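You operate a simulated robot arm through the tools that you are given. There is no shell and no other tool. Be economical: measure what you need, move in short steps, check, and stop when the job is done.

You are at the controls of a simulated two-armed robot. One attempt, no reset.

JOB
Stack the 25 blue cap from the blue table top on top of the 16 blue cap. Put three of the steel inserts from the packing table top on the top of mould 58. Stack the 19 grey seal box from the packing table top on top of the 15 grey seal box. Put one of the yellow cups from the packing table top on top of the brown green banded block. Stack the carton marked "bushes" from the rigging table top on top of the carton marked "springs". Any order will do. Set down upright: yellow cup.

Only the result counts: the job must be done as asked and must still hold three seconds after the hand-in. Knocking over, shifting, dropping, spilling or breaking anything else fails it. A push-on lid holds only when it is set on centred and level and pressed home; a screw cap is set on level and turned clockwise until tight.

ROBOT AND FRAMES
Two 6-joint arms with fingered hands on one trunk, on a base that drives. Base frame: it is fixed to the floor where the robot stands at the start and does not move with it; the origin is under the middle of the robot, x ahead of it, y to its left, z up; the surface under the hand at the start is at about z = 800. Units: mm, degrees, N and s.
The left shoulder is at the start at [70, 168, 1419], the right one opposite. With the tool pointing down near the work surface each hand reaches from about 360 to 640 mm from the robot's upright axis, wherever it stands, measured 20 degrees to its own side. Places, roughly: blue cap [500, -250, 750]; bush carton, spring carton, tube clip carton [-4000, -5500, 750]; green banded block (5x8x5 cm) [-5500, -5500, 900]; grey seal box [-5750, -5500, 750]; steel insert [-5750, -5500, 1000]; top of mould 58 [-5400, -2500, 700]; yellow cup [-5750, -5500, 1000]. Payload 4 kg a hand.
The tool frame of a hand sits at the grasp point between the pads (the TCP): z along the fingers, y along the line on which they close. The tips reach 26 mm beyond it. Largest opening 132 mm; the body of the gripper starts 73 mm behind the TCP. The gripper is a hand of 3 fingers: y runs from the thumb to the fingers, the wrist lies at [0, 0, -224] in the tool frame.
Orientation is that of the tool frame in the base frame, as a unit quaternion [x, y, z, w]. With the fingers straight down and closing along the base's y, the tool's x points along the base's -x, its y along +y and its z along -z.

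CONTROLS
- The arms move only by the tool arm_command. It takes "left_deltas", "right_deltas" or both (then of equal length, played together; a hand with none holds still); each is a list of rows, each a list of 2 entries, a list of its own where there are three numbers: the shift along the tool's x, y, z in mm, then the turn, a rotation vector about the tool's x, y, z in degrees. In form: [[[tx, ty, tz], [wx, wy, wz]], ...]. A call has 1 to 20 rows; each row shifts and turns the commanded pose from where the row before left it, along the tool's axes as they then stand. Rows are played at 5 a second. More than 50 mm and 8.6 degrees between two rows, and nothing of the call is played. Where a pose cannot be reached the arm comes as near as it can. A force on the tool above 40 N (or 10 N above the force at the start of the call, whichever is more), or a blocked arm, ends the call early, and 0.2 s more pass. In this call time passes only in rows, and 0.2 s behind the last. It gives the time, the measured TCP pose, the force on the tool (base axes), the opening and the grip force at its end, in the units of the frame above (readings bear some noise), with the torque about the TCP (base axes, N m) and any sound that the robot's microphone picked up.
- Cameras (640 x 400 px; columns grow to the right, rows downward): "scene" is now at [94.5, -23.5, 1604.1]; the picture's right is [-0.46, -0.89, 0.00], its down [-0.81, 0.42, -0.40] and it looks along [0.36, -0.19, -0.91] (base axes); focal length 268 px, centre (320, 200). "left" rides on the left gripper at [-62, 3, -92] in its tool frame; the picture's right is [-0.05, -1.00, 0.00], its down [0.83, -0.04, -0.56] and it looks along [0.55, -0.03, 0.83] (tool axes); focal length 230 px, centre (320, 200). "right" rides on the right gripper at [61, 3, -92] in its tool frame; the picture's right is [-0.05, 1.00, 0.00], its down [-0.83, -0.04, -0.55] and it looks along [-0.55, -0.03, 0.83] (tool axes); focal length 230 px, centre (320, 200). There is no depth. A picture from a camera that has moved, and an enlarged one, comes with that camera's place and axes in the base frame and with its lens. The place of the scene camera against the robot may be out by one fixed shift of up to 18 mm in any direction.
- get_image(camera): a new picture of that camera. The clock stands still meanwhile.
- move_column(by): slides the trunk up (or, below 0, down) by that many mm; the arms and the scene camera ride with it, the base frame stays. It gives what a move gives, with no picture.
- roll_base(legs): drives the robot by 1 to 6 legs, each [ahead, left, turn to the left] in mm, mm and degrees, along the robot's own axes; the way and the turn of a leg run together, so that a leg with both is an arc; at most 1500 mm and 180 degrees a leg. The arms and the cameras ride along, it lands a little off, and it stops where it bumps. It gives what a move gives.
- curl_fingers(finger1, finger2, thumb_bend, hand): sets how far each is bent, from 0 (flat) to 1 (curled in); at 0.3 the hand is open as for a grip, at 0.7 the pads meet at the TCP. One left out holds its place. A second passes; each finger stops where it meets its share of the squeeze, and holds until it gets a number again. It is the only way to open and close the hand. It gives what a move gives, with no picture; readings hold the bend of each and the force on the fingers (four entries, about 0 where the hand has none), thumb and palm.
- head_to(pan, tilt): turns the head with the scene camera to pan (to the left, within 86 degrees either way) and tilt (down, from -29 to 69), counted from straight ahead of the robot. It gives what a move gives.
- inspect(camera, box): a new picture of the part [left, top, right, bottom] of that camera's present view, enlarged. The clock stands still meanwhile.
- job_done(): hands the job in; it is judged then, once.

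Work in short steps. Places have to be worked out from the pictures, the camera data and where the tool is seen: move nearer, look again, correct. Check each grasp and each placing, and mend what went wrong. You have 207 turns and 210 pictures in all, those below and enlarged ones among them. Open the grippers and draw the arms clear of the work before you hand the job in, unless the task says otherwise; then end with one line.

The tools are called after ">>>" as name(argument=value, ...) on one line, values as JSON. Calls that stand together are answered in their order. arm_command: Moves the arms, as the interface text tells. Its arguments: {"type":"object","properties":{"left_deltas":{"type":"array","items":{"type":"array"}},"right_deltas":{"type":"array","items":{"type":"array"}}},"required":[]} The other tools are called the same way: move_column (by) slides the trunk up or down; curl_fingers (finger1, finger2, thumb_bend, hand) moves the fingers one by one; roll_base (legs) drives the base; head_to (pan, tilt) turns the head that bears the scene camera; get_image (camera) takes a picture; inspect (camera, box) takes an enlarged picture of a part of a camera's view; job_done () hands the job in.

At the start:

```text
t: 0.0
left_tool_pos: [622.8, 5.7, 981.1]
left_tcp_rot: [0.0, 1.0, 0.0, 0.0]
left_force: [1.0, -1.5, -0.1]
left_wrist_torque: [0.0, -0.02, -0.01]
left_opening: 131.9
left_gripper_force: 0.1
left_shape: jaw
left_bend: [0.3, 0.3, 0.3]
left_finger forces: [0.1, 0.0, 0.1, 0.0, 0.0, 0.0]
right_tool_pos: [419.9, -379.5, 1028.5]
right_tcp_rot: [-0.001, 1.0, 0.0, 0.001]
right_force: [0.5, -0.2, -0.5]
right_wrist_torque: [-0.02, 0.02, -0.06]
right_opening: 131.9
right_gripper_force: 0.1
right_shape: jaw
right_bend: [0.3, 0.3, 0.3]
right_finger forces: [0.0, 0.0, 0.1, 0.0, 0.1, 0.1]
trunk travel left (down, up): [-865.0, 75.0]
robot x, y, heading: [-3.4, -0.7, 0.1]
head pan, tilt: [-27.5, 66.2]
```

scene: 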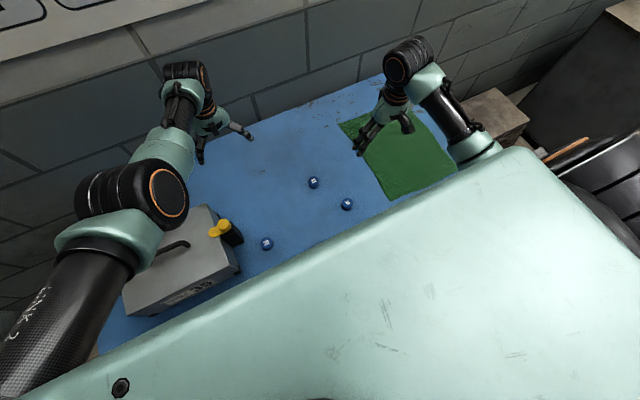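
right: 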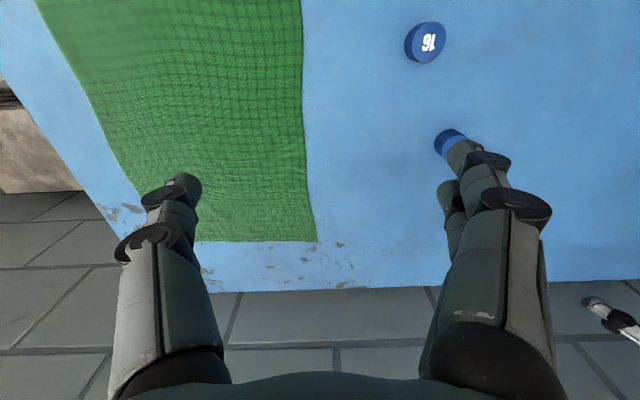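
left: 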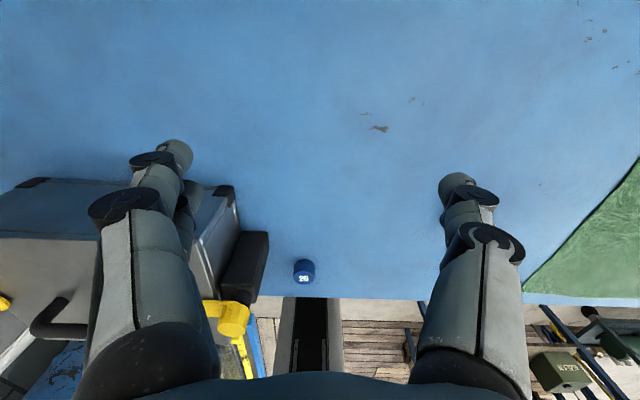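

I see three blue caps on the table; I enlarge to read their numbers.

>>> inspect(camera="scene", box=[240, 160, 380, 260])

>>> inspect(camera="right", box=[380, 0, 540, 200])

```text
4.00 times, centred on (310, 210) of scene
camera zoom: at [94.5, -23.5, 1604.1], right [-0.46, -0.89, 0.0], down [-0.81, 0.42, -0.4], along [0.36, -0.19, -0.91], focal length 1072 px, centre (360, 160)
```

zoom: 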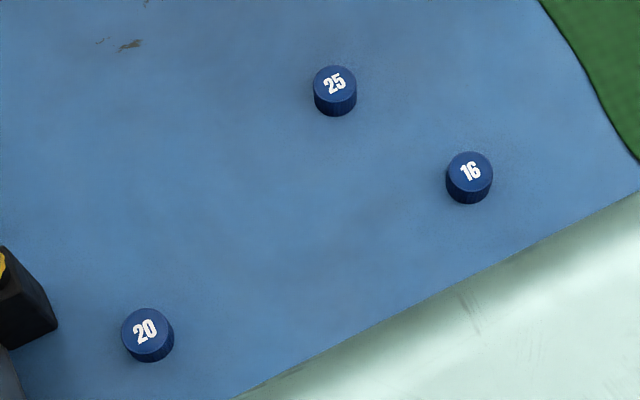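

```text
2.00 times, centred on (460, 100) of right
camera zoom: at [357.5, -376.1, 1120.9], right [0.05, 1.0, 0.0], down [0.83, -0.04, 0.55], along [0.55, -0.03, -0.83], focal length 460 px, centre (40, 400)
```

zoom: 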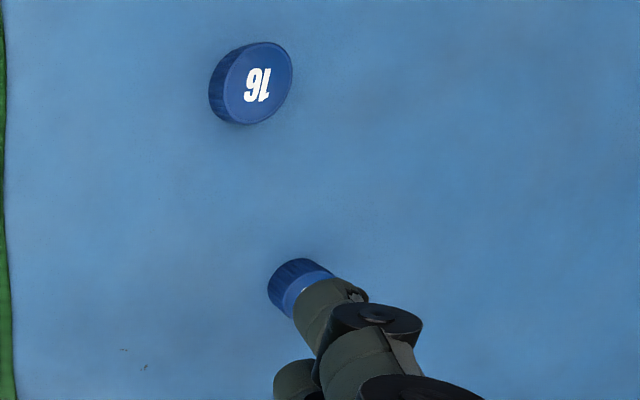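

Cap 25 is about (476,-201) and cap 16 about (357,-260). I move the right hand above 25 and look.

>>> arm_command(right_deltas=[[[-14, 45, 0], [0, 0, 0]], [[-14, 45, 0], [0, 0, 0]], [[-14, 45, 0], [0, 0, 0]], [[-14, 44, 0], [0, 0, 0]], [[0, 0, 45], [0, 0, 0]], [[0, 0, 45], [0, 0, 0]]])

>>> get_image(camera="right")

```text
t: 1.4
left_tool_pos: [622.3, 5.0, 982.0]
left_tcp_rot: [0.0, 1.0, 0.0, 0.001]
left_force: [-0.1, -0.4, -0.3]
left_wrist_torque: [0.01, 0.0, 0.0]
left_opening: 131.9
left_gripper_force: 0.0
left_shape: jaw
left_bend: [0.3, 0.3, 0.3]
left_finger forces: [0.0, 0.1, 0.1, 0.0, 0.1, 0.0]
right_tool_pos: [479.1, -216.9, 905.1]
right_tcp_rot: [-0.001, 1.0, 0.0, 0.0]
right_force: [-0.2, 0.5, 0.2]
right_wrist_torque: [0.01, -0.01, -0.01]
right_opening: 132.1
right_gripper_force: 0.0
right_shape: jaw
right_bend: [0.3, 0.3, 0.3]
right_finger forces: [0.0, 0.0, 0.0, 0.0, 0.0, 0.0]
right hand out of reach, approached as far as the arm can: row 1, 2, 3
trunk travel left (down, up): [-865.0, 75.0]
robot x, y, heading: [0.1, -2.9, 0.0]
head pan, tilt: [-27.5, 66.2]
```

```text
204 pictures are left
camera right: at [418.2, -214.5, 997.1], right [0.05, 1.0, 0.0], down [0.83, -0.04, 0.56], along [0.55, -0.03, -0.83], focal length 230 px, centre (320, 200)
```

right: 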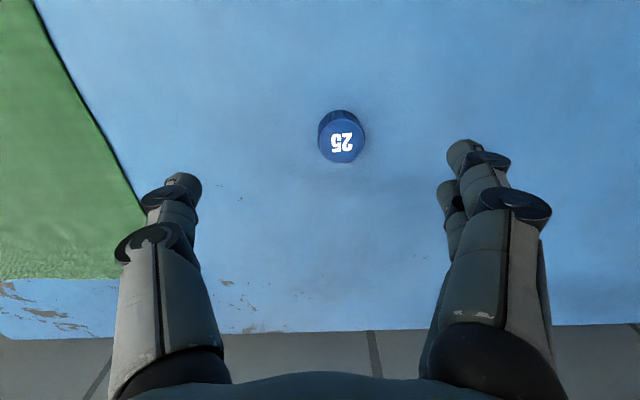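

Cap 25 lies at about (478,-200), top near z 825. I centre over it and go down to about z 833.

>>> arm_command(right_deltas=[[[1, 16, 0], [0, 0, 0]], [[0, 0, 30], [0, 0, 0]], [[0, 0, 20], [0, 0, 0]], [[0, 0, 15], [0, 0, 0]], [[0, 0, 6], [0, 0, 0]]])

>>> get_image(camera="right")

```text
t: 2.6
left_tool_pos: [623.8, 5.0, 981.8]
left_tcp_rot: [0.001, 1.0, 0.0, 0.0]
left_force: [0.7, 0.7, 0.5]
left_wrist_torque: [0.0, 0.0, 0.0]
left_opening: 132.0
left_gripper_force: 0.1
left_shape: jaw
left_bend: [0.3, 0.3, 0.3]
left_finger forces: [0.0, 0.0, 0.0, 0.0, 0.1, 0.1]
right_tool_pos: [478.9, -197.3, 834.3]
right_tcp_rot: [-0.001, 1.0, 0.001, 0.0]
right_force: [-0.2, 0.1, 0.0]
right_wrist_torque: [0.0, 0.0, 0.03]
right_opening: 131.8
right_gripper_force: 0.1
right_shape: jaw
right_bend: [0.3, 0.3, 0.3]
right_finger forces: [0.0, 0.0, 0.1, 0.1, 0.0, 0.0]
trunk travel left (down, up): [-865.0, 75.0]
robot x, y, heading: [2.0, 1.0, -0.2]
head pan, tilt: [-27.5, 66.2]
```

```text
203 pictures are left
camera right: at [417.2, -194.3, 928.2], right [0.05, 1.0, 0.0], down [0.83, -0.04, 0.56], along [0.55, -0.03, -0.83], focal length 230 px, centre (320, 200)
```

right: 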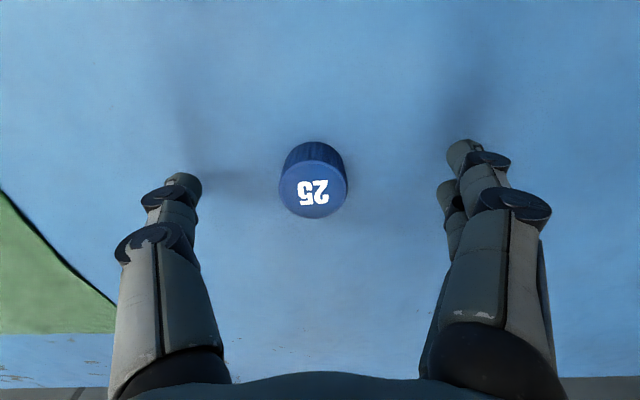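

Cap centre reads (476,-201). Small correction, then close.

>>> arm_command(right_deltas=[[[3, -4, 0], [0, 0, 0]]])

>>> curl_fingers(hand="right", finger1=0.7, finger2=0.7, thumb_bend=0.7)

>>> get_image(camera="right")

```text
t: 3.0
left_tool_pos: [621.7, 4.9, 981.1]
left_tcp_rot: [-0.001, 1.0, 0.0, 0.0]
left_force: [-0.1, 0.2, -0.2]
left_wrist_torque: [0.03, 0.04, 0.03]
left_opening: 131.9
left_gripper_force: 0.1
left_shape: jaw
left_bend: [0.3, 0.3, 0.3]
left_finger forces: [0.0, 0.0, 0.0, 0.0, 0.0, 0.0]
right_tool_pos: [475.6, -200.5, 835.1]
right_tcp_rot: [0.0, 1.0, 0.0, 0.0]
right_force: [0.1, 0.7, -0.1]
right_wrist_torque: [-0.01, 0.04, 0.02]
right_opening: 132.1
right_gripper_force: 0.1
right_shape: jaw
right_bend: [0.3, 0.3, 0.3]
right_finger forces: [0.0, 0.0, 0.0, 0.1, 0.1, 0.0]
trunk travel left (down, up): [-865.0, 75.0]
robot x, y, heading: [1.3, -1.1, -0.1]
head pan, tilt: [-27.5, 66.2]
```

```text
t: 4.0
left_tool_pos: [623.0, 6.5, 981.1]
left_tcp_rot: [0.0, 1.0, 0.0, 0.0]
left_force: [0.0, -0.1, 0.1]
left_wrist_torque: [-0.02, 0.04, 0.04]
left_opening: 132.0
left_gripper_force: 0.0
left_shape: jaw
left_bend: [0.3, 0.3, 0.3]
left_finger forces: [0.1, 0.1, 0.0, 0.0, 0.0, 0.1]
right_tool_pos: [474.8, -200.8, 834.0]
right_tcp_rot: [-0.001, 1.0, 0.001, 0.0]
right_force: [0.6, 0.3, -0.1]
right_wrist_torque: [-0.01, 0.03, 0.02]
right_opening: 27.6
right_gripper_force: 11.5
right_shape: fingers
right_bend: [0.64, 0.61, 0.65]
right_finger forces: [4.4, 7.3, 0.0, 0.0, 11.7, 0.0]
trunk travel left (down, up): [-865.0, 75.0]
robot x, y, heading: [-2.5, 1.7, 0.1]
head pan, tilt: [-27.5, 66.2]
```

```text
202 pictures are left
camera right: at [414.3, -197.8, 927.9], right [0.05, 1.0, 0.0], down [0.83, -0.04, 0.55], along [0.55, -0.03, -0.83], focal length 230 px, centre (320, 200)
```

right: 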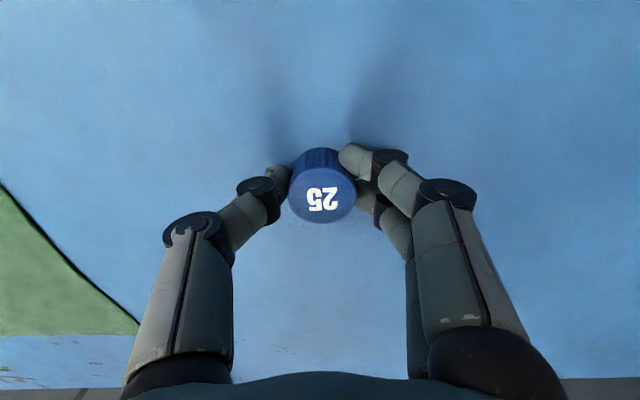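

Cap 25 is held. I lift 75 and carry it above cap 16, then look.

>>> arm_command(right_deltas=[[[0, 0, -40], [0, 0, 0]], [[0, 0, -35], [0, 0, 0]], [[40, -20, 0], [0, 0, 0]], [[40, -20, 0], [0, 0, 0]], [[0, 0, 0], [0, 0, 0]]])

>>> get_image(camera="right")

>>> inspect(camera="scene", box=[280, 140, 420, 240])

```text
t: 5.2
left_tool_pos: [623.9, 6.0, 981.6]
left_tcp_rot: [0.0, 1.0, 0.0, -0.001]
left_force: [-0.7, -0.2, 1.0]
left_wrist_torque: [-0.02, -0.01, -0.03]
left_opening: 132.1
left_gripper_force: 0.1
left_shape: jaw
left_bend: [0.3, 0.3, 0.3]
left_finger forces: [0.1, 0.0, 0.1, 0.1, 0.0, 0.0]
right_tool_pos: [395.2, -236.4, 913.0]
right_tcp_rot: [0.0, 1.0, -0.001, -0.001]
right_force: [0.3, 0.5, -1.5]
right_wrist_torque: [-0.01, 0.0, 0.01]
right_opening: 27.4
right_gripper_force: 12.3
right_shape: fingers
right_bend: [0.64, 0.61, 0.65]
right_finger forces: [4.4, 7.4, 0.1, 0.0, 11.6, 0.0]
trunk travel left (down, up): [-865.0, 75.0]
robot x, y, heading: [-0.2, 1.9, -0.1]
head pan, tilt: [-27.5, 66.2]
```

```text
201 pictures are left
camera right: at [333.3, -233.4, 1006.1], right [0.05, 1.0, 0.0], down [0.83, -0.04, 0.55], along [0.55, -0.03, -0.83], focal length 230 px, centre (320, 200)
```

right: 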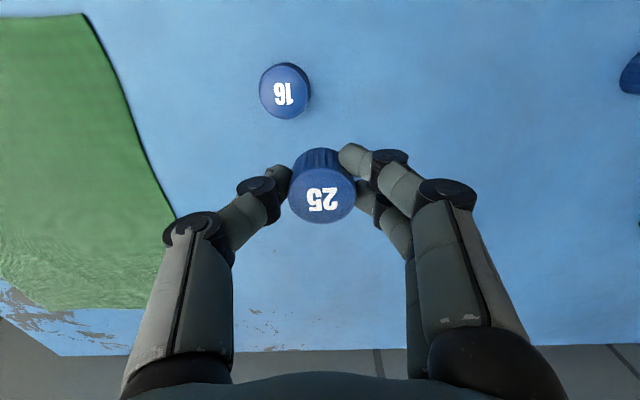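

```text
4.00 times, centred on (350, 190) of scene
camera zoom: at [96.1, -22.5, 1604.0], right [-0.46, -0.89, 0.0], down [-0.81, 0.42, -0.4], along [0.36, -0.19, -0.92], focal length 1072 px, centre (200, 240)
```

zoom: 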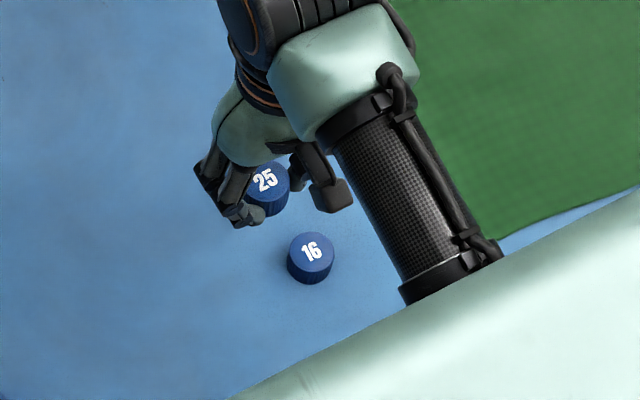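

Cap 16 is at about (358.5,-261), i.e. (-37,-26) from the held cap. I move there and lower part way.

>>> arm_command(right_deltas=[[[37, -26, 0], [0, 0, 0]], [[0, 0, 30], [0, 0, 0]], [[0, 0, 0], [0, 0, 0]]])

>>> get_image(camera="right")

>>> inspect(camera="scene", box=[300, 160, 400, 240])

```text
t: 6.0
left_tool_pos: [624.3, 5.4, 982.0]
left_tcp_rot: [-0.001, 1.0, 0.001, 0.0]
left_force: [-0.3, 0.2, -0.2]
left_wrist_torque: [0.01, 0.02, 0.06]
left_opening: 131.8
left_gripper_force: 0.0
left_shape: jaw
left_bend: [0.3, 0.3, 0.3]
left_finger forces: [0.0, 0.0, 0.0, 0.1, 0.0, 0.0]
right_tool_pos: [357.4, -264.7, 882.8]
right_tcp_rot: [0.0, 1.0, -0.001, 0.0]
right_force: [0.3, -0.1, 0.0]
right_wrist_torque: [0.02, -0.03, 0.02]
right_opening: 27.3
right_gripper_force: 11.9
right_shape: fingers
right_bend: [0.64, 0.61, 0.65]
right_finger forces: [4.3, 7.3, 0.0, 0.1, 11.5, 0.0]
trunk travel left (down, up): [-865.0, 75.0]
robot x, y, heading: [1.6, 0.6, -0.1]
head pan, tilt: [-27.5, 66.2]
```

```text
199 pictures are left
camera right: at [295.9, -262.0, 975.9], right [0.05, 1.0, 0.0], down [0.83, -0.04, 0.55], along [0.55, -0.03, -0.83], focal length 230 px, centre (320, 200)
```

right: 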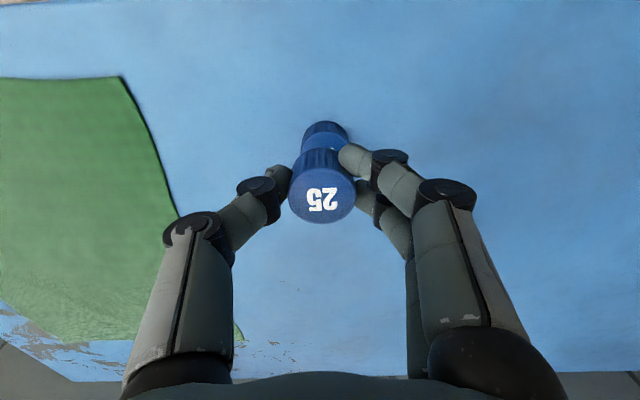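

```text
5.00 times, centred on (350, 200) of scene
camera zoom: at [95.9, -22.3, 1604.0], right [-0.46, -0.89, 0.0], down [-0.81, 0.42, -0.4], along [0.36, -0.19, -0.91], focal length 1340 px, centre (170, 200)
```

zoom: 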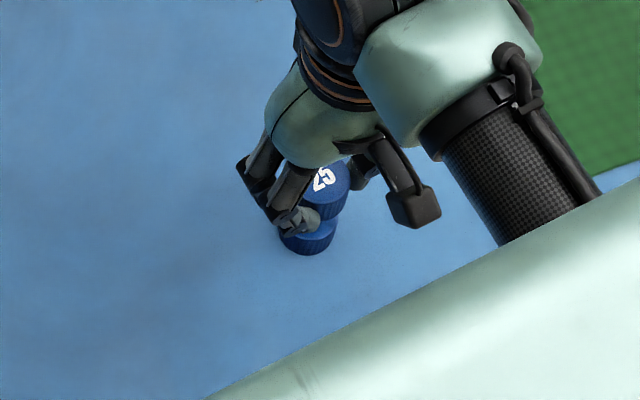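

The caps line up to within 2 mm; I correct y by +2 and lower to contact.

>>> arm_command(right_deltas=[[[0, 2, 8], [0, 0, 0]], [[0, 0, 8], [0, 0, 0]], [[0, 0, 4], [0, 0, 0]], [[0, 0, 2], [0, 0, 0]]])

>>> get_image(camera="right")

```text
t: 7.0
left_tool_pos: [623.0, 5.0, 981.2]
left_tcp_rot: [0.0, 1.0, 0.0, -0.001]
left_force: [-0.3, 0.4, -0.7]
left_wrist_torque: [0.0, 0.02, 0.0]
left_opening: 131.7
left_gripper_force: 0.1
left_shape: jaw
left_bend: [0.3, 0.3, 0.3]
left_finger forces: [0.0, 0.0, 0.0, 0.0, 0.0, 0.1]
right_tool_pos: [358.4, -265.0, 859.3]
right_tcp_rot: [0.0, 1.0, 0.0, 0.001]
right_force: [-0.7, 0.5, 0.2]
right_wrist_torque: [0.01, -0.04, -0.02]
right_opening: 27.5
right_gripper_force: 11.6
right_shape: fingers
right_bend: [0.64, 0.61, 0.65]
right_finger forces: [4.5, 7.3, 0.0, 0.0, 11.6, 0.1]
trunk travel left (down, up): [-865.0, 75.0]
robot x, y, heading: [1.5, -1.3, 0.0]
head pan, tilt: [-27.5, 66.2]
```

```text
197 pictures are left
camera right: at [295.8, -261.6, 953.1], right [0.05, 1.0, 0.0], down [0.83, -0.04, 0.55], along [0.55, -0.03, -0.83], focal length 230 px, centre (320, 200)
```

right: 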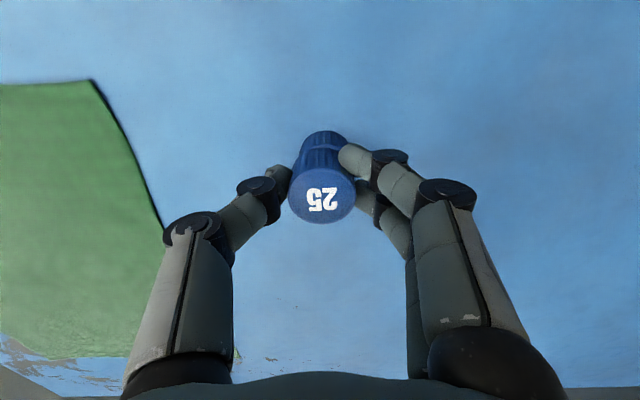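

>>> inspect(camera="right", box=[260, 110, 390, 240])

```text
3.08 times, centred on (325, 175) of right
camera zoom: at [295.8, -261.6, 953.1], right [0.05, 1.0, 0.0], down [0.83, -0.04, 0.55], along [0.55, -0.03, -0.83], focal length 708 px, centre (305, 277)
```

zoom: 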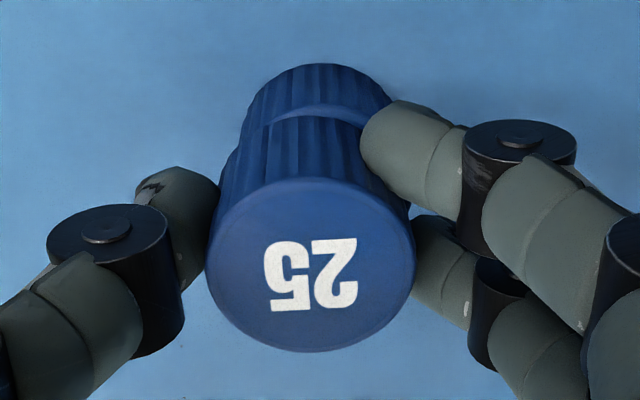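

25 sits ~2 mm off in y and ~1.5 mm forward; I correct and lower to contact in small steps.

>>> arm_command(right_deltas=[[[1.5, 2, 0], [0, 0, 0]], [[0, 0, 1.5], [0, 0, 0]], [[0, 0, 1], [0, 0, 0]]])

>>> inspect(camera="right", box=[260, 110, 390, 240])

```text
t: 7.8
left_tool_pos: [621.9, 5.7, 982.7]
left_tcp_rot: [-0.001, 1.0, 0.0, 0.0]
left_force: [0.5, -0.2, -0.2]
left_wrist_torque: [0.02, -0.02, 0.0]
left_opening: 131.8
left_gripper_force: 0.1
left_shape: jaw
left_bend: [0.3, 0.3, 0.3]
left_finger forces: [0.0, 0.0, 0.0, 0.0, 0.0, 0.0]
right_tool_pos: [355.8, -260.5, 857.8]
right_tcp_rot: [0.0, 1.0, 0.0, 0.002]
right_force: [-0.7, -0.6, 12.4]
right_wrist_torque: [0.0, 0.02, 0.02]
right_opening: 26.9
right_gripper_force: 13.8
right_shape: fingers
right_bend: [0.65, 0.63, 0.65]
right_finger forces: [5.2, 8.5, 0.1, 0.0, 13.9, 0.1]
trunk travel left (down, up): [-865.0, 75.0]
robot x, y, heading: [-1.4, 0.8, 0.1]
head pan, tilt: [-27.5, 66.2]
```

```text
3.08 times, centred on (325, 175) of right
camera zoom: at [294.3, -258.4, 951.1], right [0.05, 1.0, 0.0], down [0.83, -0.04, 0.56], along [0.56, -0.03, -0.83], focal length 708 px, centre (305, 277)
```

zoom: 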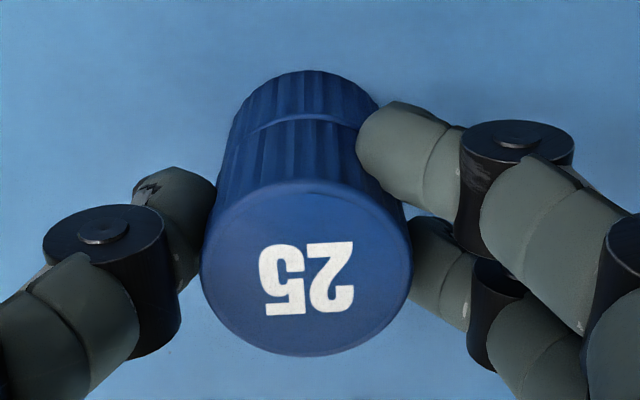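

Contact (12 N) and well aligned. I open gently.

>>> arm_command(right_deltas=[[[0, 0, -0.7], [0, 0, 0]]])

>>> curl_fingers(hand="right", finger1=0.3, finger2=0.3, thumb_bend=0.3)

>>> get_image(camera="right")

```text
t: 8.2
left_tool_pos: [622.4, 5.8, 982.0]
left_tcp_rot: [-0.001, 1.0, 0.0, 0.0]
left_force: [0.2, -0.7, 0.0]
left_wrist_torque: [-0.02, 0.04, -0.01]
left_opening: 131.8
left_gripper_force: 0.0
left_shape: jaw
left_bend: [0.3, 0.3, 0.3]
left_finger forces: [0.0, 0.0, 0.1, 0.1, 0.0, 0.1]
right_tool_pos: [356.6, -262.6, 856.9]
right_tcp_rot: [0.0, 1.0, 0.0, 0.0]
right_force: [-1.1, 0.4, 12.1]
right_wrist_torque: [0.04, -0.01, -0.03]
right_opening: 26.9
right_gripper_force: 13.6
right_shape: fingers
right_bend: [0.65, 0.63, 0.65]
right_finger forces: [5.4, 8.9, 0.0, 0.0, 13.5, 0.0]
trunk travel left (down, up): [-865.0, 75.0]
robot x, y, heading: [-0.8, 1.2, 0.3]
head pan, tilt: [-27.5, 66.2]
```

```text
t: 9.2
left_tool_pos: [622.2, 6.3, 981.0]
left_tcp_rot: [0.0, 1.0, 0.0, 0.0]
left_force: [1.3, -0.9, 0.7]
left_wrist_torque: [-0.02, 0.0, 0.0]
left_opening: 132.2
left_gripper_force: 0.0
left_shape: jaw
left_bend: [0.3, 0.3, 0.3]
left_finger forces: [0.0, 0.0, 0.0, 0.0, 0.0, 0.0]
right_tool_pos: [357.9, -261.3, 857.7]
right_tcp_rot: [0.0, 1.0, 0.0, 0.0]
right_force: [-0.8, 0.2, -0.6]
right_wrist_torque: [-0.01, 0.01, -0.02]
right_opening: 133.8
right_gripper_force: 0.0
right_shape: fingers
right_bend: [0.3, 0.3, 0.3]
right_finger forces: [0.1, 0.0, 0.0, 0.0, 0.1, 0.0]
trunk travel left (down, up): [-865.0, 75.0]
robot x, y, heading: [-2.2, 0.9, -0.0]
head pan, tilt: [-27.5, 66.2]
```

```text
194 pictures are left
camera right: at [295.4, -259.4, 950.6], right [0.05, 1.0, 0.0], down [0.83, -0.04, 0.55], along [0.55, -0.03, -0.83], focal length 230 px, centre (320, 200)
```

right: 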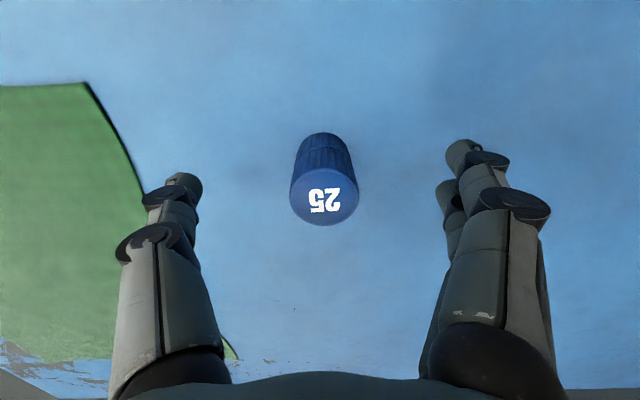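

Caps are stacked. I raise both hands, level the head and back away from the table.

>>> arm_command(right_deltas=[[[0, 0, -45], [0, 0, 0]], [[0, 0, -45], [0, 0, 0]], [[0, 0, -45], [0, 0, 0]], [[0, 0, -45], [0, 0, 0]]], left_deltas=[[[0, 0, -45], [0, 0, 0]], [[30, 35, -25], [0, 0, 0]], [[40, 30, 0], [0, 0, 0]], [[40, 30, 0], [0, 0, 0]]])

>>> roll_base(legs=[[-500, 0, 0]])

>>> head_to(pan=0, tilt=40)

>>> get_image(camera="scene")

```text
refused: row 2 steps farther than a row can; nothing moved
```

```text
t: 12.2
left_tool_pos: [116.0, 10.2, 981.1]
left_tcp_rot: [-0.005, 1.0, 0.0, 0.0]
left_force: [-0.2, 0.0, -1.4]
left_wrist_torque: [0.0, 0.01, -0.01]
left_opening: 132.0
left_gripper_force: 0.1
left_shape: jaw
left_bend: [0.3, 0.3, 0.3]
left_finger forces: [0.0, 0.1, 0.1, 0.1, 0.1, 0.1]
right_tool_pos: [-147.2, -260.4, 856.6]
right_tcp_rot: [-0.005, 1.0, 0.001, 0.0]
right_force: [0.4, -0.2, -0.4]
right_wrist_torque: [0.02, 0.03, 0.02]
right_opening: 134.0
right_gripper_force: 0.0
right_shape: fingers
right_bend: [0.3, 0.3, 0.3]
right_finger forces: [0.1, 0.0, 0.0, 0.0, 0.0, 0.0]
trunk travel left (down, up): [-865.0, 75.0]
robot x, y, heading: [-512.3, -2.2, 0.6]
head pan, tilt: [-27.5, 66.2]
```

```text
t: 13.1
left_tool_pos: [115.0, 9.3, 981.8]
left_tcp_rot: [-0.005, 1.0, -0.001, 0.0]
left_force: [0.1, -0.1, 0.6]
left_wrist_torque: [-0.03, -0.01, -0.01]
left_opening: 132.0
left_gripper_force: 0.1
left_shape: jaw
left_bend: [0.3, 0.3, 0.3]
left_finger forces: [0.0, 0.0, 0.0, 0.0, 0.0, 0.0]
right_tool_pos: [-148.9, -261.4, 858.2]
right_tcp_rot: [-0.005, 1.0, -0.001, 0.001]
right_force: [-0.6, 0.2, 0.6]
right_wrist_torque: [-0.04, -0.01, 0.0]
right_opening: 134.0
right_gripper_force: 0.0
right_shape: fingers
right_bend: [0.3, 0.3, 0.3]
right_finger forces: [0.1, 0.0, 0.1, 0.1, 0.1, 0.0]
trunk travel left (down, up): [-865.0, 75.0]
robot x, y, heading: [-507.3, -3.4, 0.8]
head pan, tilt: [0.0, 40.0]
```

```text
193 pictures are left
camera scene: at [-381.4, 2.6, 1637.5], right [0.01, -1.0, 0.0], down [-0.64, -0.01, -0.77], along [0.77, 0.01, -0.64], focal length 268 px, centre (320, 200)
```

scene: 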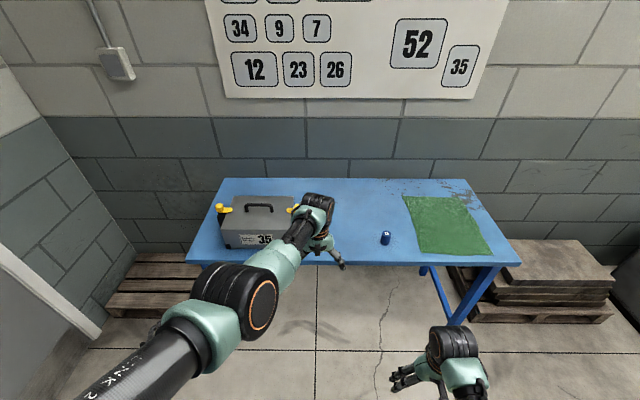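

The arm lift was refused before the drive, so the hand backed off around the stack. I check that the stack still stands.

>>> inspect(camera="scene", box=[350, 200, 430, 260])

```text
6.67 times, centred on (390, 230) of scene
camera zoom: at [-381.4, 2.6, 1637.5], right [0.01, -1.0, 0.0], down [-0.64, -0.01, -0.77], along [0.77, 0.01, -0.64], focal length 1787 px, centre (-147, 0)
```

zoom: 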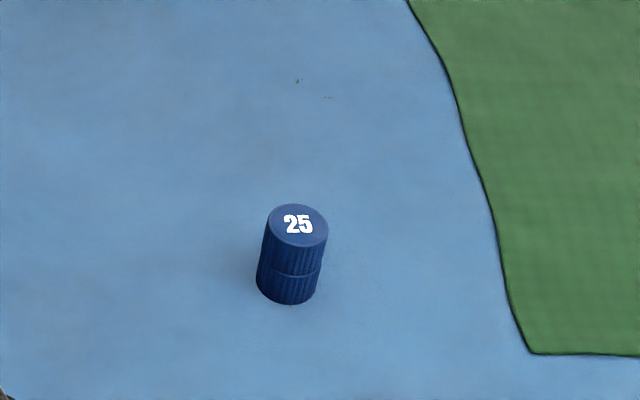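

Stack stands. I raise and tuck the hands, turn around and look.

>>> arm_command(right_deltas=[[[0, 0, -45], [0, 0, 0]], [[0, 0, -45], [0, 0, 0]], [[0, 0, -45], [0, 0, 0]], [[0, 0, -40], [0, 0, 0]]], left_deltas=[[[30, 25, -20], [0, 0, 0]], [[30, 25, -20], [0, 0, 0]], [[40, 25, 0], [0, 0, 0]], [[40, 25, 0], [0, 0, 0]]])

>>> roll_base(legs=[[0, 0, 120]])

>>> head_to(pan=0, tilt=10)

>>> get_image(camera="scene")

>>> head_to(pan=75, tilt=10)

>>> get_image(camera="scene")

```text
t: 14.0
left_tool_pos: [39.7, 181.1, 1026.6]
left_tcp_rot: [-0.041, 0.996, 0.073, 0.023]
left_force: [0.0, -0.7, 1.1]
left_wrist_torque: [0.01, 0.03, 0.01]
left_opening: 131.9
left_gripper_force: 0.0
left_shape: jaw
left_bend: [0.3, 0.3, 0.3]
left_finger forces: [0.1, 0.0, 0.0, 0.0, 0.0, 0.0]
left hand out of reach, approached as far as the arm can: row 3
right_tool_pos: [-152.4, -263.3, 986.2]
right_tcp_rot: [-0.005, 1.0, 0.002, 0.002]
right_force: [0.2, -0.1, -0.2]
right_wrist_torque: [0.01, -0.01, -0.02]
right_opening: 134.2
right_gripper_force: 0.0
right_shape: fingers
right_bend: [0.3, 0.3, 0.3]
right_finger forces: [0.1, 0.1, 0.0, 0.0, 0.1, 0.1]
right hand out of reach, approached as far as the arm can: row 3, 4
trunk travel left (down, up): [-865.0, 75.0]
robot x, y, heading: [-508.2, -1.9, 0.7]
head pan, tilt: [0.0, 40.0]
stopped in row 4 (left hand): the arm was blocked; the commanded pose is now the measured one
```

```text
t: 19.4
left_tool_pos: [-942.0, 380.3, 1025.8]
left_tcp_rot: [0.883, -0.463, -0.056, 0.052]
left_force: [0.2, 0.8, 0.2]
left_wrist_torque: [-0.01, -0.01, -0.01]
left_opening: 132.0
left_gripper_force: 0.1
left_shape: jaw
left_bend: [0.3, 0.3, 0.3]
left_finger forces: [0.0, 0.1, 0.1, 0.0, 0.1, 0.1]
right_tool_pos: [-460.8, 438.5, 986.6]
right_tcp_rot: [0.869, -0.495, -0.003, 0.0]
right_force: [-0.6, -0.6, 0.1]
right_wrist_torque: [0.01, 0.01, 0.01]
right_opening: 134.2
right_gripper_force: 0.0
right_shape: fingers
right_bend: [0.3, 0.3, 0.3]
right_finger forces: [0.1, 0.0, 0.0, 0.0, 0.1, 0.1]
trunk travel left (down, up): [-865.0, 75.0]
robot x, y, heading: [-506.3, -3.7, 120.6]
head pan, tilt: [0.0, 40.0]
```

```text
t: 20.3
left_tool_pos: [-941.2, 382.4, 1024.9]
left_tcp_rot: [0.884, -0.462, -0.055, 0.051]
left_force: [-0.3, 0.1, 0.1]
left_wrist_torque: [-0.04, -0.02, -0.02]
left_opening: 132.0
left_gripper_force: 0.0
left_shape: jaw
left_bend: [0.3, 0.3, 0.3]
left_finger forces: [0.0, 0.0, 0.1, 0.0, 0.0, 0.0]
right_tool_pos: [-460.0, 438.9, 987.3]
right_tcp_rot: [0.869, -0.495, -0.003, -0.001]
right_force: [-0.2, -1.0, 0.1]
right_wrist_torque: [0.02, -0.01, -0.03]
right_opening: 133.8
right_gripper_force: 0.0
right_shape: fingers
right_bend: [0.3, 0.3, 0.3]
right_finger forces: [0.1, 0.0, 0.0, 0.1, 0.0, 0.1]
trunk travel left (down, up): [-865.0, 75.0]
robot x, y, heading: [-508.1, -2.1, 120.6]
head pan, tilt: [0.0, 10.0]
```

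```text
191 pictures are left
camera scene: at [-589.4, 124.6, 1685.2], right [0.86, 0.51, 0.0], down [0.09, -0.15, -0.98], along [-0.5, 0.85, -0.17], focal length 268 px, centre (320, 200)
```

scene: 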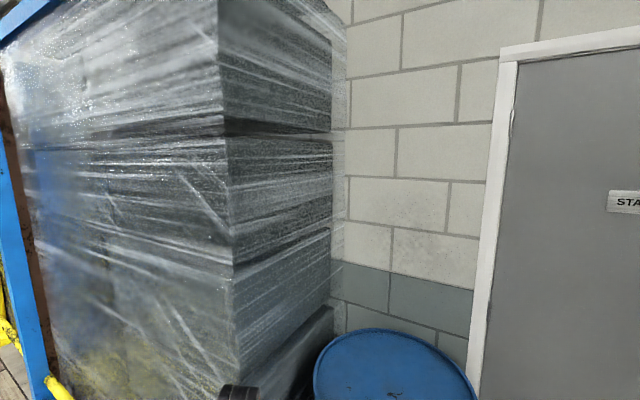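

```text
t: 21.8
left_tool_pos: [-940.7, 381.9, 1025.0]
left_tcp_rot: [0.883, -0.463, -0.056, 0.051]
left_force: [0.3, 0.3, 0.6]
left_wrist_torque: [-0.02, 0.03, 0.01]
left_opening: 131.8
left_gripper_force: 0.1
left_shape: jaw
left_bend: [0.3, 0.3, 0.3]
left_finger forces: [0.0, 0.0, 0.0, 0.0, 0.0, 0.0]
right_tool_pos: [-460.6, 438.2, 986.6]
right_tcp_rot: [0.869, -0.495, -0.002, -0.001]
right_force: [0.4, -0.2, -0.2]
right_wrist_torque: [0.01, 0.0, 0.03]
right_opening: 134.1
right_gripper_force: 0.0
right_shape: fingers
right_bend: [0.3, 0.3, 0.3]
right_finger forces: [0.0, 0.0, 0.0, 0.1, 0.0, 0.1]
trunk travel left (down, up): [-865.0, 75.0]
robot x, y, heading: [-509.7, -4.1, 120.6]
head pan, tilt: [75.0, 10.0]
```

```text
190 pictures are left
camera scene: at [-631.5, 19.6, 1685.3], right [-0.27, 0.96, 0.0], down [0.17, 0.05, -0.98], along [-0.95, -0.27, -0.17], focal length 268 px, centre (320, 200)
```

scene: 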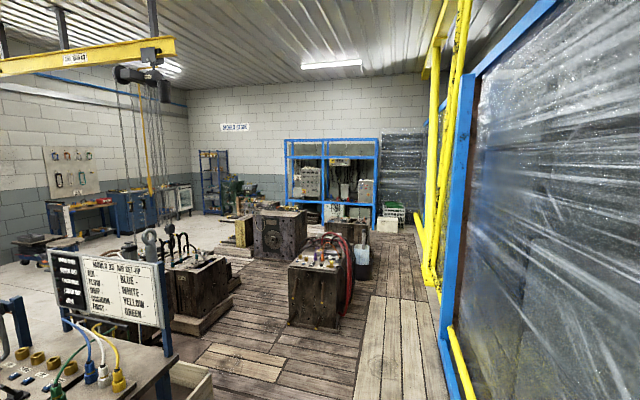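

Cluttered room. I turn further left to see the route to the other tables.

>>> roll_base(legs=[[0, 0, 100]])

>>> head_to(pan=0, tilt=12)

>>> get_image(camera="scene")

>>> head_to(pan=60, tilt=12)

>>> get_image(camera="scene")

>>> head_to(pan=-60, tilt=25)

>>> get_image(camera="scene")

```text
t: 26.5
left_tool_pos: [-795.1, -505.1, 1024.4]
left_tcp_rot: [0.916, 0.394, 0.005, 0.076]
left_force: [-0.1, -0.3, -0.5]
left_wrist_torque: [0.0, 0.01, 0.03]
left_opening: 132.0
left_gripper_force: 0.0
left_shape: jaw
left_bend: [0.3, 0.3, 0.3]
left_finger forces: [0.0, 0.1, 0.0, 0.1, 0.1, 0.0]
right_tool_pos: [-948.4, -46.4, 986.7]
right_tcp_rot: [0.932, 0.362, -0.003, 0.002]
right_force: [-0.4, 0.4, -0.7]
right_wrist_torque: [-0.01, -0.01, -0.02]
right_opening: 134.1
right_gripper_force: 0.1
right_shape: fingers
right_bend: [0.3, 0.3, 0.3]
right_finger forces: [0.0, 0.0, 0.1, 0.0, 0.0, 0.0]
trunk travel left (down, up): [-865.0, 75.0]
robot x, y, heading: [-509.7, -0.1, -137.5]
head pan, tilt: [75.0, 10.0]
```

```text
t: 27.9
left_tool_pos: [-795.3, -505.9, 1025.7]
left_tcp_rot: [0.916, 0.393, 0.004, 0.076]
left_force: [0.5, 0.6, -0.2]
left_wrist_torque: [0.02, 0.0, 0.02]
left_opening: 131.6
left_gripper_force: 0.1
left_shape: jaw
left_bend: [0.3, 0.3, 0.3]
left_finger forces: [0.0, 0.0, 0.0, 0.0, 0.0, 0.0]
right_tool_pos: [-948.9, -47.5, 986.2]
right_tcp_rot: [0.932, 0.363, -0.001, 0.002]
right_force: [0.0, -0.3, 0.8]
right_wrist_torque: [0.01, 0.02, 0.01]
right_opening: 134.1
right_gripper_force: 0.0
right_shape: fingers
right_bend: [0.3, 0.3, 0.3]
right_finger forces: [0.1, 0.0, 0.0, 0.0, 0.0, 0.1]
trunk travel left (down, up): [-865.0, 75.0]
robot x, y, heading: [-507.4, -2.8, -137.4]
head pan, tilt: [0.0, 12.0]
```

```text
189 pictures are left
camera scene: at [-622.2, -95.5, 1682.0], right [-0.68, 0.74, 0.0], down [0.15, 0.14, -0.98], along [-0.72, -0.66, -0.21], focal length 268 px, centre (320, 200)
```

scene: 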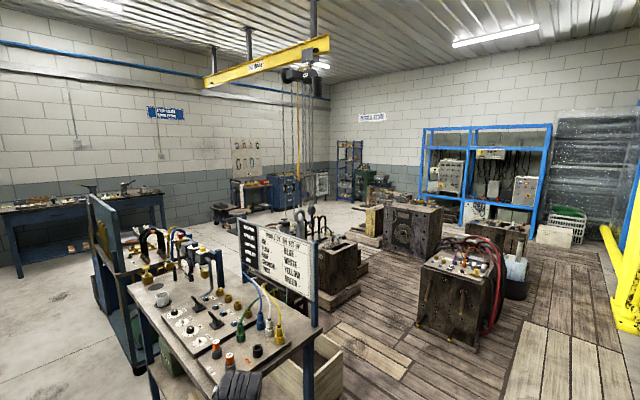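

```text
t: 29.2
left_tool_pos: [-794.4, -506.3, 1024.5]
left_tcp_rot: [0.916, 0.393, 0.005, 0.076]
left_force: [0.2, -0.5, -0.1]
left_wrist_torque: [0.02, 0.01, -0.02]
left_opening: 131.9
left_gripper_force: 0.0
left_shape: jaw
left_bend: [0.3, 0.3, 0.3]
left_finger forces: [0.0, 0.0, 0.0, 0.0, 0.1, 0.0]
right_tool_pos: [-948.6, -46.4, 986.7]
right_tcp_rot: [0.932, 0.363, -0.001, 0.002]
right_force: [-0.5, 0.4, 0.6]
right_wrist_torque: [-0.05, 0.02, -0.03]
right_opening: 134.0
right_gripper_force: 0.0
right_shape: fingers
right_bend: [0.3, 0.3, 0.3]
right_finger forces: [0.0, 0.1, 0.0, 0.0, 0.0, 0.1]
trunk travel left (down, up): [-865.0, 75.0]
robot x, y, heading: [-506.3, -5.2, -137.6]
head pan, tilt: [60.0, 12.0]
```

```text
188 pictures are left
camera scene: at [-533.4, -123.5, 1682.0], right [-0.98, -0.22, 0.0], down [-0.04, 0.2, -0.98], along [0.21, -0.96, -0.21], focal length 268 px, centre (320, 200)
```

scene: 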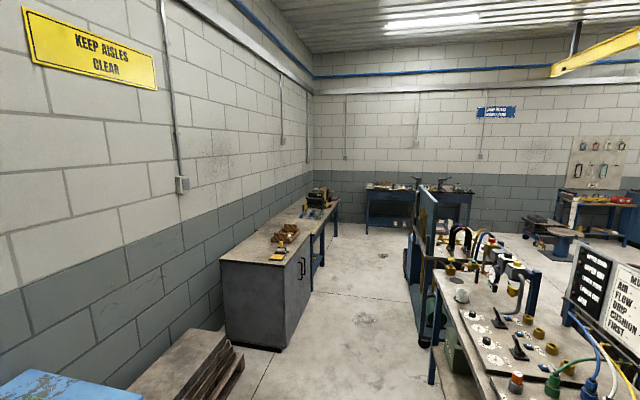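

```text
t: 31.2
left_tool_pos: [-794.9, -505.7, 1025.4]
left_tcp_rot: [0.916, 0.394, 0.005, 0.076]
left_force: [0.2, -0.7, 0.0]
left_wrist_torque: [0.0, 0.01, 0.05]
left_opening: 131.9
left_gripper_force: 0.1
left_shape: jaw
left_bend: [0.3, 0.3, 0.3]
left_finger forces: [0.0, 0.0, 0.0, 0.0, 0.0, 0.0]
right_tool_pos: [-949.5, -46.3, 986.4]
right_tcp_rot: [0.932, 0.362, -0.002, 0.003]
right_force: [-0.5, 0.1, 0.2]
right_wrist_torque: [0.04, -0.01, -0.03]
right_opening: 134.0
right_gripper_force: 0.0
right_shape: fingers
right_bend: [0.3, 0.3, 0.3]
right_finger forces: [0.1, 0.0, 0.0, 0.1, 0.1, 0.1]
trunk travel left (down, up): [-865.0, 75.0]
robot x, y, heading: [-505.6, -3.1, -137.4]
head pan, tilt: [-60.0, 25.0]
```

```text
187 pictures are left
camera scene: at [-641.3, -4.7, 1660.9], right [0.3, 0.95, 0.0], down [0.4, -0.13, -0.91], along [-0.86, 0.27, -0.42], focal length 268 px, centre (320, 200)
```

scene: 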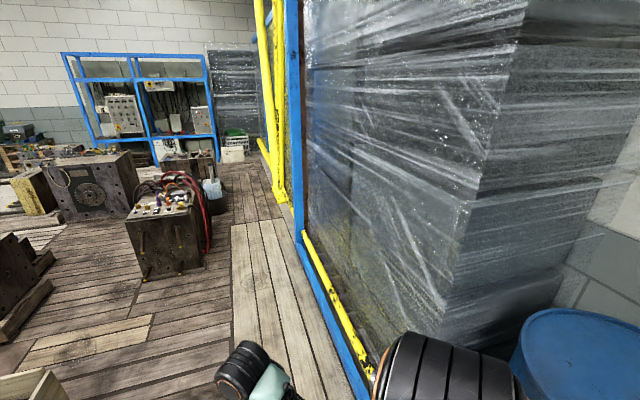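

The aisle between wall benches (x≈180) and test bench (x≈-950) runs along -y. I turn to face -y, centre at x≈-385 and drive down it in two legs.

>>> roll_base(legs=[[0, 0, 47.5], [0, 120, 0], [1000, 0, 0]])

>>> head_to(pan=0, tilt=25)

>>> get_image(camera="scene")

```text
t: 39.4
left_tool_pos: [-206.5, -1548.3, 1024.7]
left_tcp_rot: [0.678, 0.731, 0.036, 0.068]
left_force: [-1.2, 0.5, -0.4]
left_wrist_torque: [-0.04, -0.03, 0.0]
left_opening: 131.8
left_gripper_force: 0.1
left_shape: jaw
left_bend: [0.3, 0.3, 0.3]
left_finger forces: [0.0, 0.0, 0.0, 0.0, 0.0, 0.1]
right_tool_pos: [-651.3, -1354.4, 987.0]
right_tcp_rot: [0.704, 0.71, -0.001, 0.002]
right_force: [0.0, -0.6, -0.3]
right_wrist_torque: [-0.01, 0.0, -0.02]
right_opening: 134.0
right_gripper_force: 0.1
right_shape: fingers
right_bend: [0.3, 0.3, 0.3]
right_finger forces: [0.0, 0.0, 0.0, 0.0, 0.0, 0.0]
trunk travel left (down, up): [-865.0, 75.0]
robot x, y, heading: [-384.7, -996.5, -89.6]
head pan, tilt: [-60.0, 25.0]
```

```text
t: 40.7
left_tool_pos: [-207.0, -1548.8, 1024.1]
left_tcp_rot: [0.678, 0.731, 0.035, 0.067]
left_force: [-0.1, 1.1, 0.0]
left_wrist_torque: [-0.03, -0.01, 0.0]
left_opening: 131.8
left_gripper_force: 0.1
left_shape: jaw
left_bend: [0.3, 0.3, 0.3]
left_finger forces: [0.0, 0.1, 0.1, 0.0, 0.1, 0.0]
right_tool_pos: [-651.2, -1355.3, 986.4]
right_tcp_rot: [0.705, 0.71, -0.001, 0.003]
right_force: [0.2, -0.4, -0.2]
right_wrist_torque: [0.0, -0.01, -0.03]
right_opening: 134.0
right_gripper_force: 0.0
right_shape: fingers
right_bend: [0.3, 0.3, 0.3]
right_finger forces: [0.0, 0.1, 0.0, 0.0, 0.0, 0.0]
trunk travel left (down, up): [-865.0, 75.0]
robot x, y, heading: [-390.7, -1000.1, -89.4]
head pan, tilt: [0.0, 25.0]
```

```text
186 pictures are left
camera scene: at [-395.4, -1136.5, 1660.9], right [-1.0, -0.01, 0.0], down [0.0, 0.42, -0.91], along [0.01, -0.91, -0.42], focal length 268 px, centre (320, 200)
```

scene: 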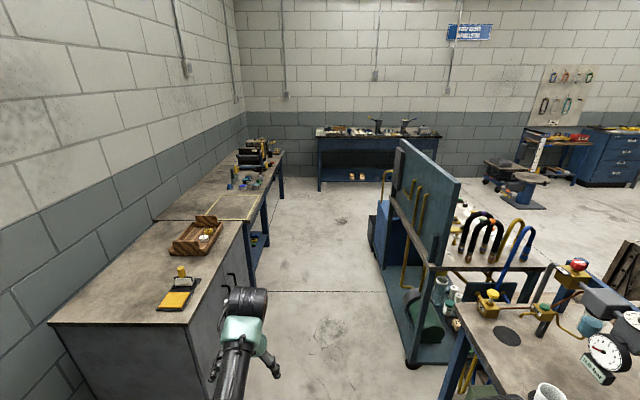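

The aisle ahead is clear; I drive on to y≈-4000, keeping slightly right.

>>> roll_base(legs=[[1500, -50, 0], [1450, 0, 0]])

>>> head_to(pan=-70, tilt=20)

>>> get_image(camera="scene")

>>> head_to(pan=-10, tilt=25)

>>> get_image(camera="scene")

```text
refused: leg 1 is longer than a leg can be; nothing moved
```

```text
t: 42.1
left_tool_pos: [-207.1, -1548.0, 1026.0]
left_tcp_rot: [0.677, 0.733, 0.035, 0.066]
left_force: [0.4, 1.0, 0.5]
left_wrist_torque: [0.01, 0.02, 0.0]
left_opening: 132.0
left_gripper_force: 0.1
left_shape: jaw
left_bend: [0.3, 0.3, 0.3]
left_finger forces: [0.0, 0.1, 0.0, 0.0, 0.0, 0.0]
right_tool_pos: [-651.0, -1355.5, 986.1]
right_tcp_rot: [0.705, 0.71, -0.001, 0.003]
right_force: [-0.5, -0.9, 0.7]
right_wrist_torque: [0.0, 0.02, 0.03]
right_opening: 134.1
right_gripper_force: 0.0
right_shape: fingers
right_bend: [0.3, 0.3, 0.3]
right_finger forces: [0.0, 0.1, 0.0, 0.1, 0.1, 0.0]
trunk travel left (down, up): [-865.0, 75.0]
robot x, y, heading: [-384.5, -999.3, -89.3]
head pan, tilt: [-70.0, 20.0]
```

```text
185 pictures are left
camera scene: at [-483.2, -1076.8, 1669.0], right [-0.35, 0.94, 0.0], down [0.32, 0.12, -0.94], along [-0.88, -0.33, -0.34], focal length 268 px, centre (320, 200)
```

scene: 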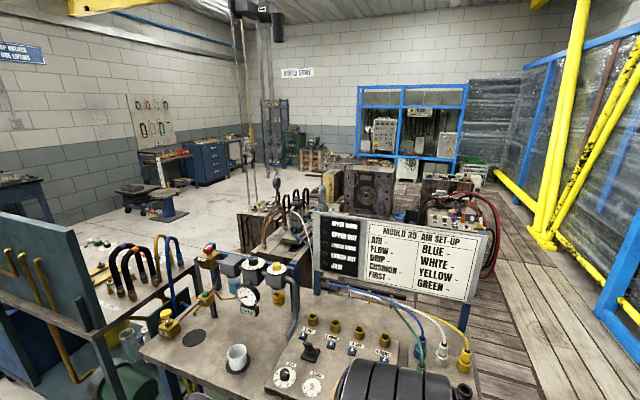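

```text
t: 43.4
left_tool_pos: [-207.1, -1547.6, 1025.2]
left_tcp_rot: [0.677, 0.732, 0.035, 0.068]
left_force: [-0.5, 0.4, -0.6]
left_wrist_torque: [-0.03, 0.01, 0.0]
left_opening: 131.7
left_gripper_force: 0.1
left_shape: jaw
left_bend: [0.3, 0.3, 0.3]
left_finger forces: [0.0, 0.0, 0.1, 0.0, 0.1, 0.1]
right_tool_pos: [-650.8, -1354.6, 986.8]
right_tcp_rot: [0.705, 0.709, -0.001, 0.003]
right_force: [0.2, -1.2, -0.2]
right_wrist_torque: [-0.02, 0.01, 0.0]
right_opening: 134.2
right_gripper_force: 0.1
right_shape: fingers
right_bend: [0.3, 0.3, 0.3]
right_finger forces: [0.0, 0.0, 0.1, 0.1, 0.0, 0.0]
trunk travel left (down, up): [-865.0, 75.0]
robot x, y, heading: [-384.8, -997.4, -89.9]
head pan, tilt: [-10.0, 25.0]
```

```text
184 pictures are left
camera scene: at [-411.5, -1135.1, 1660.9], right [-0.99, 0.17, 0.0], down [0.07, 0.42, -0.91], along [-0.15, -0.89, -0.42], focal length 268 px, centre (320, 200)
```

scene: 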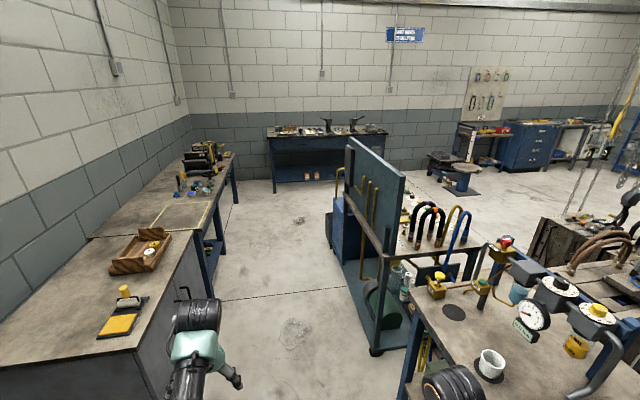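

I repeat the drive with shorter legs.

>>> roll_base(legs=[[1400, -50, 0], [1450, 0, 0]])

>>> head_to(pan=-70, tilt=20)

>>> get_image(camera="scene")

```text
t: 56.9
left_tool_pos: [-173.5, -4327.9, 1025.2]
left_tcp_rot: [0.666, 0.742, 0.036, 0.067]
left_force: [-0.3, 0.2, -0.6]
left_wrist_torque: [0.01, 0.0, 0.03]
left_opening: 131.9
left_gripper_force: 0.1
left_shape: jaw
left_bend: [0.3, 0.3, 0.3]
left_finger forces: [0.0, 0.0, 0.0, 0.1, 0.1, 0.0]
right_tool_pos: [-622.3, -4149.7, 987.2]
right_tcp_rot: [0.693, 0.721, -0.001, 0.002]
right_force: [-0.7, 0.8, -0.5]
right_wrist_torque: [-0.01, 0.0, 0.03]
right_opening: 133.8
right_gripper_force: 0.0
right_shape: fingers
right_bend: [0.3, 0.3, 0.3]
right_finger forces: [0.0, 0.0, 0.0, 0.1, 0.1, 0.0]
trunk travel left (down, up): [-865.0, 75.0]
robot x, y, heading: [-374.3, -3782.4, -87.7]
head pan, tilt: [-10.0, 25.0]
```

```text
t: 58.2
left_tool_pos: [-172.9, -4329.2, 1025.9]
left_tcp_rot: [0.665, 0.743, 0.036, 0.067]
left_force: [0.4, 0.9, 0.9]
left_wrist_torque: [0.0, 0.0, -0.03]
left_opening: 131.7
left_gripper_force: 0.0
left_shape: jaw
left_bend: [0.3, 0.3, 0.3]
left_finger forces: [0.0, 0.0, 0.0, 0.0, 0.0, 0.0]
right_tool_pos: [-623.0, -4150.2, 986.8]
right_tcp_rot: [0.693, 0.721, 0.0, 0.003]
right_force: [-0.8, -0.2, 0.0]
right_wrist_torque: [-0.03, -0.01, 0.01]
right_opening: 134.2
right_gripper_force: 0.0
right_shape: fingers
right_bend: [0.3, 0.3, 0.3]
right_finger forces: [0.0, 0.0, 0.0, 0.0, 0.0, 0.0]
trunk travel left (down, up): [-865.0, 75.0]
robot x, y, heading: [-373.7, -3782.9, -88.0]
head pan, tilt: [-70.0, 20.0]
```

```text
183 pictures are left
camera scene: at [-464.7, -3866.2, 1669.0], right [-0.38, 0.93, 0.0], down [0.32, 0.13, -0.94], along [-0.87, -0.36, -0.34], focal length 268 px, centre (320, 200)
```

scene: 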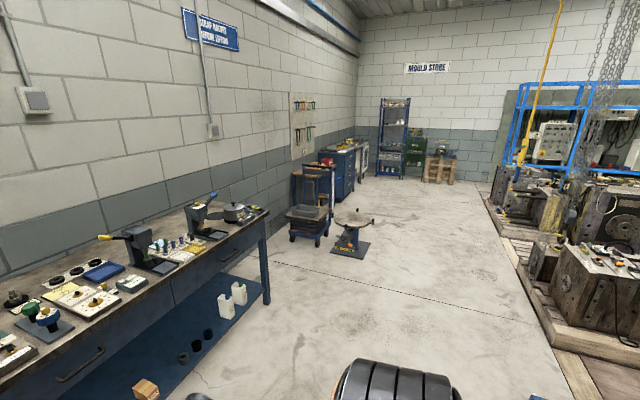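

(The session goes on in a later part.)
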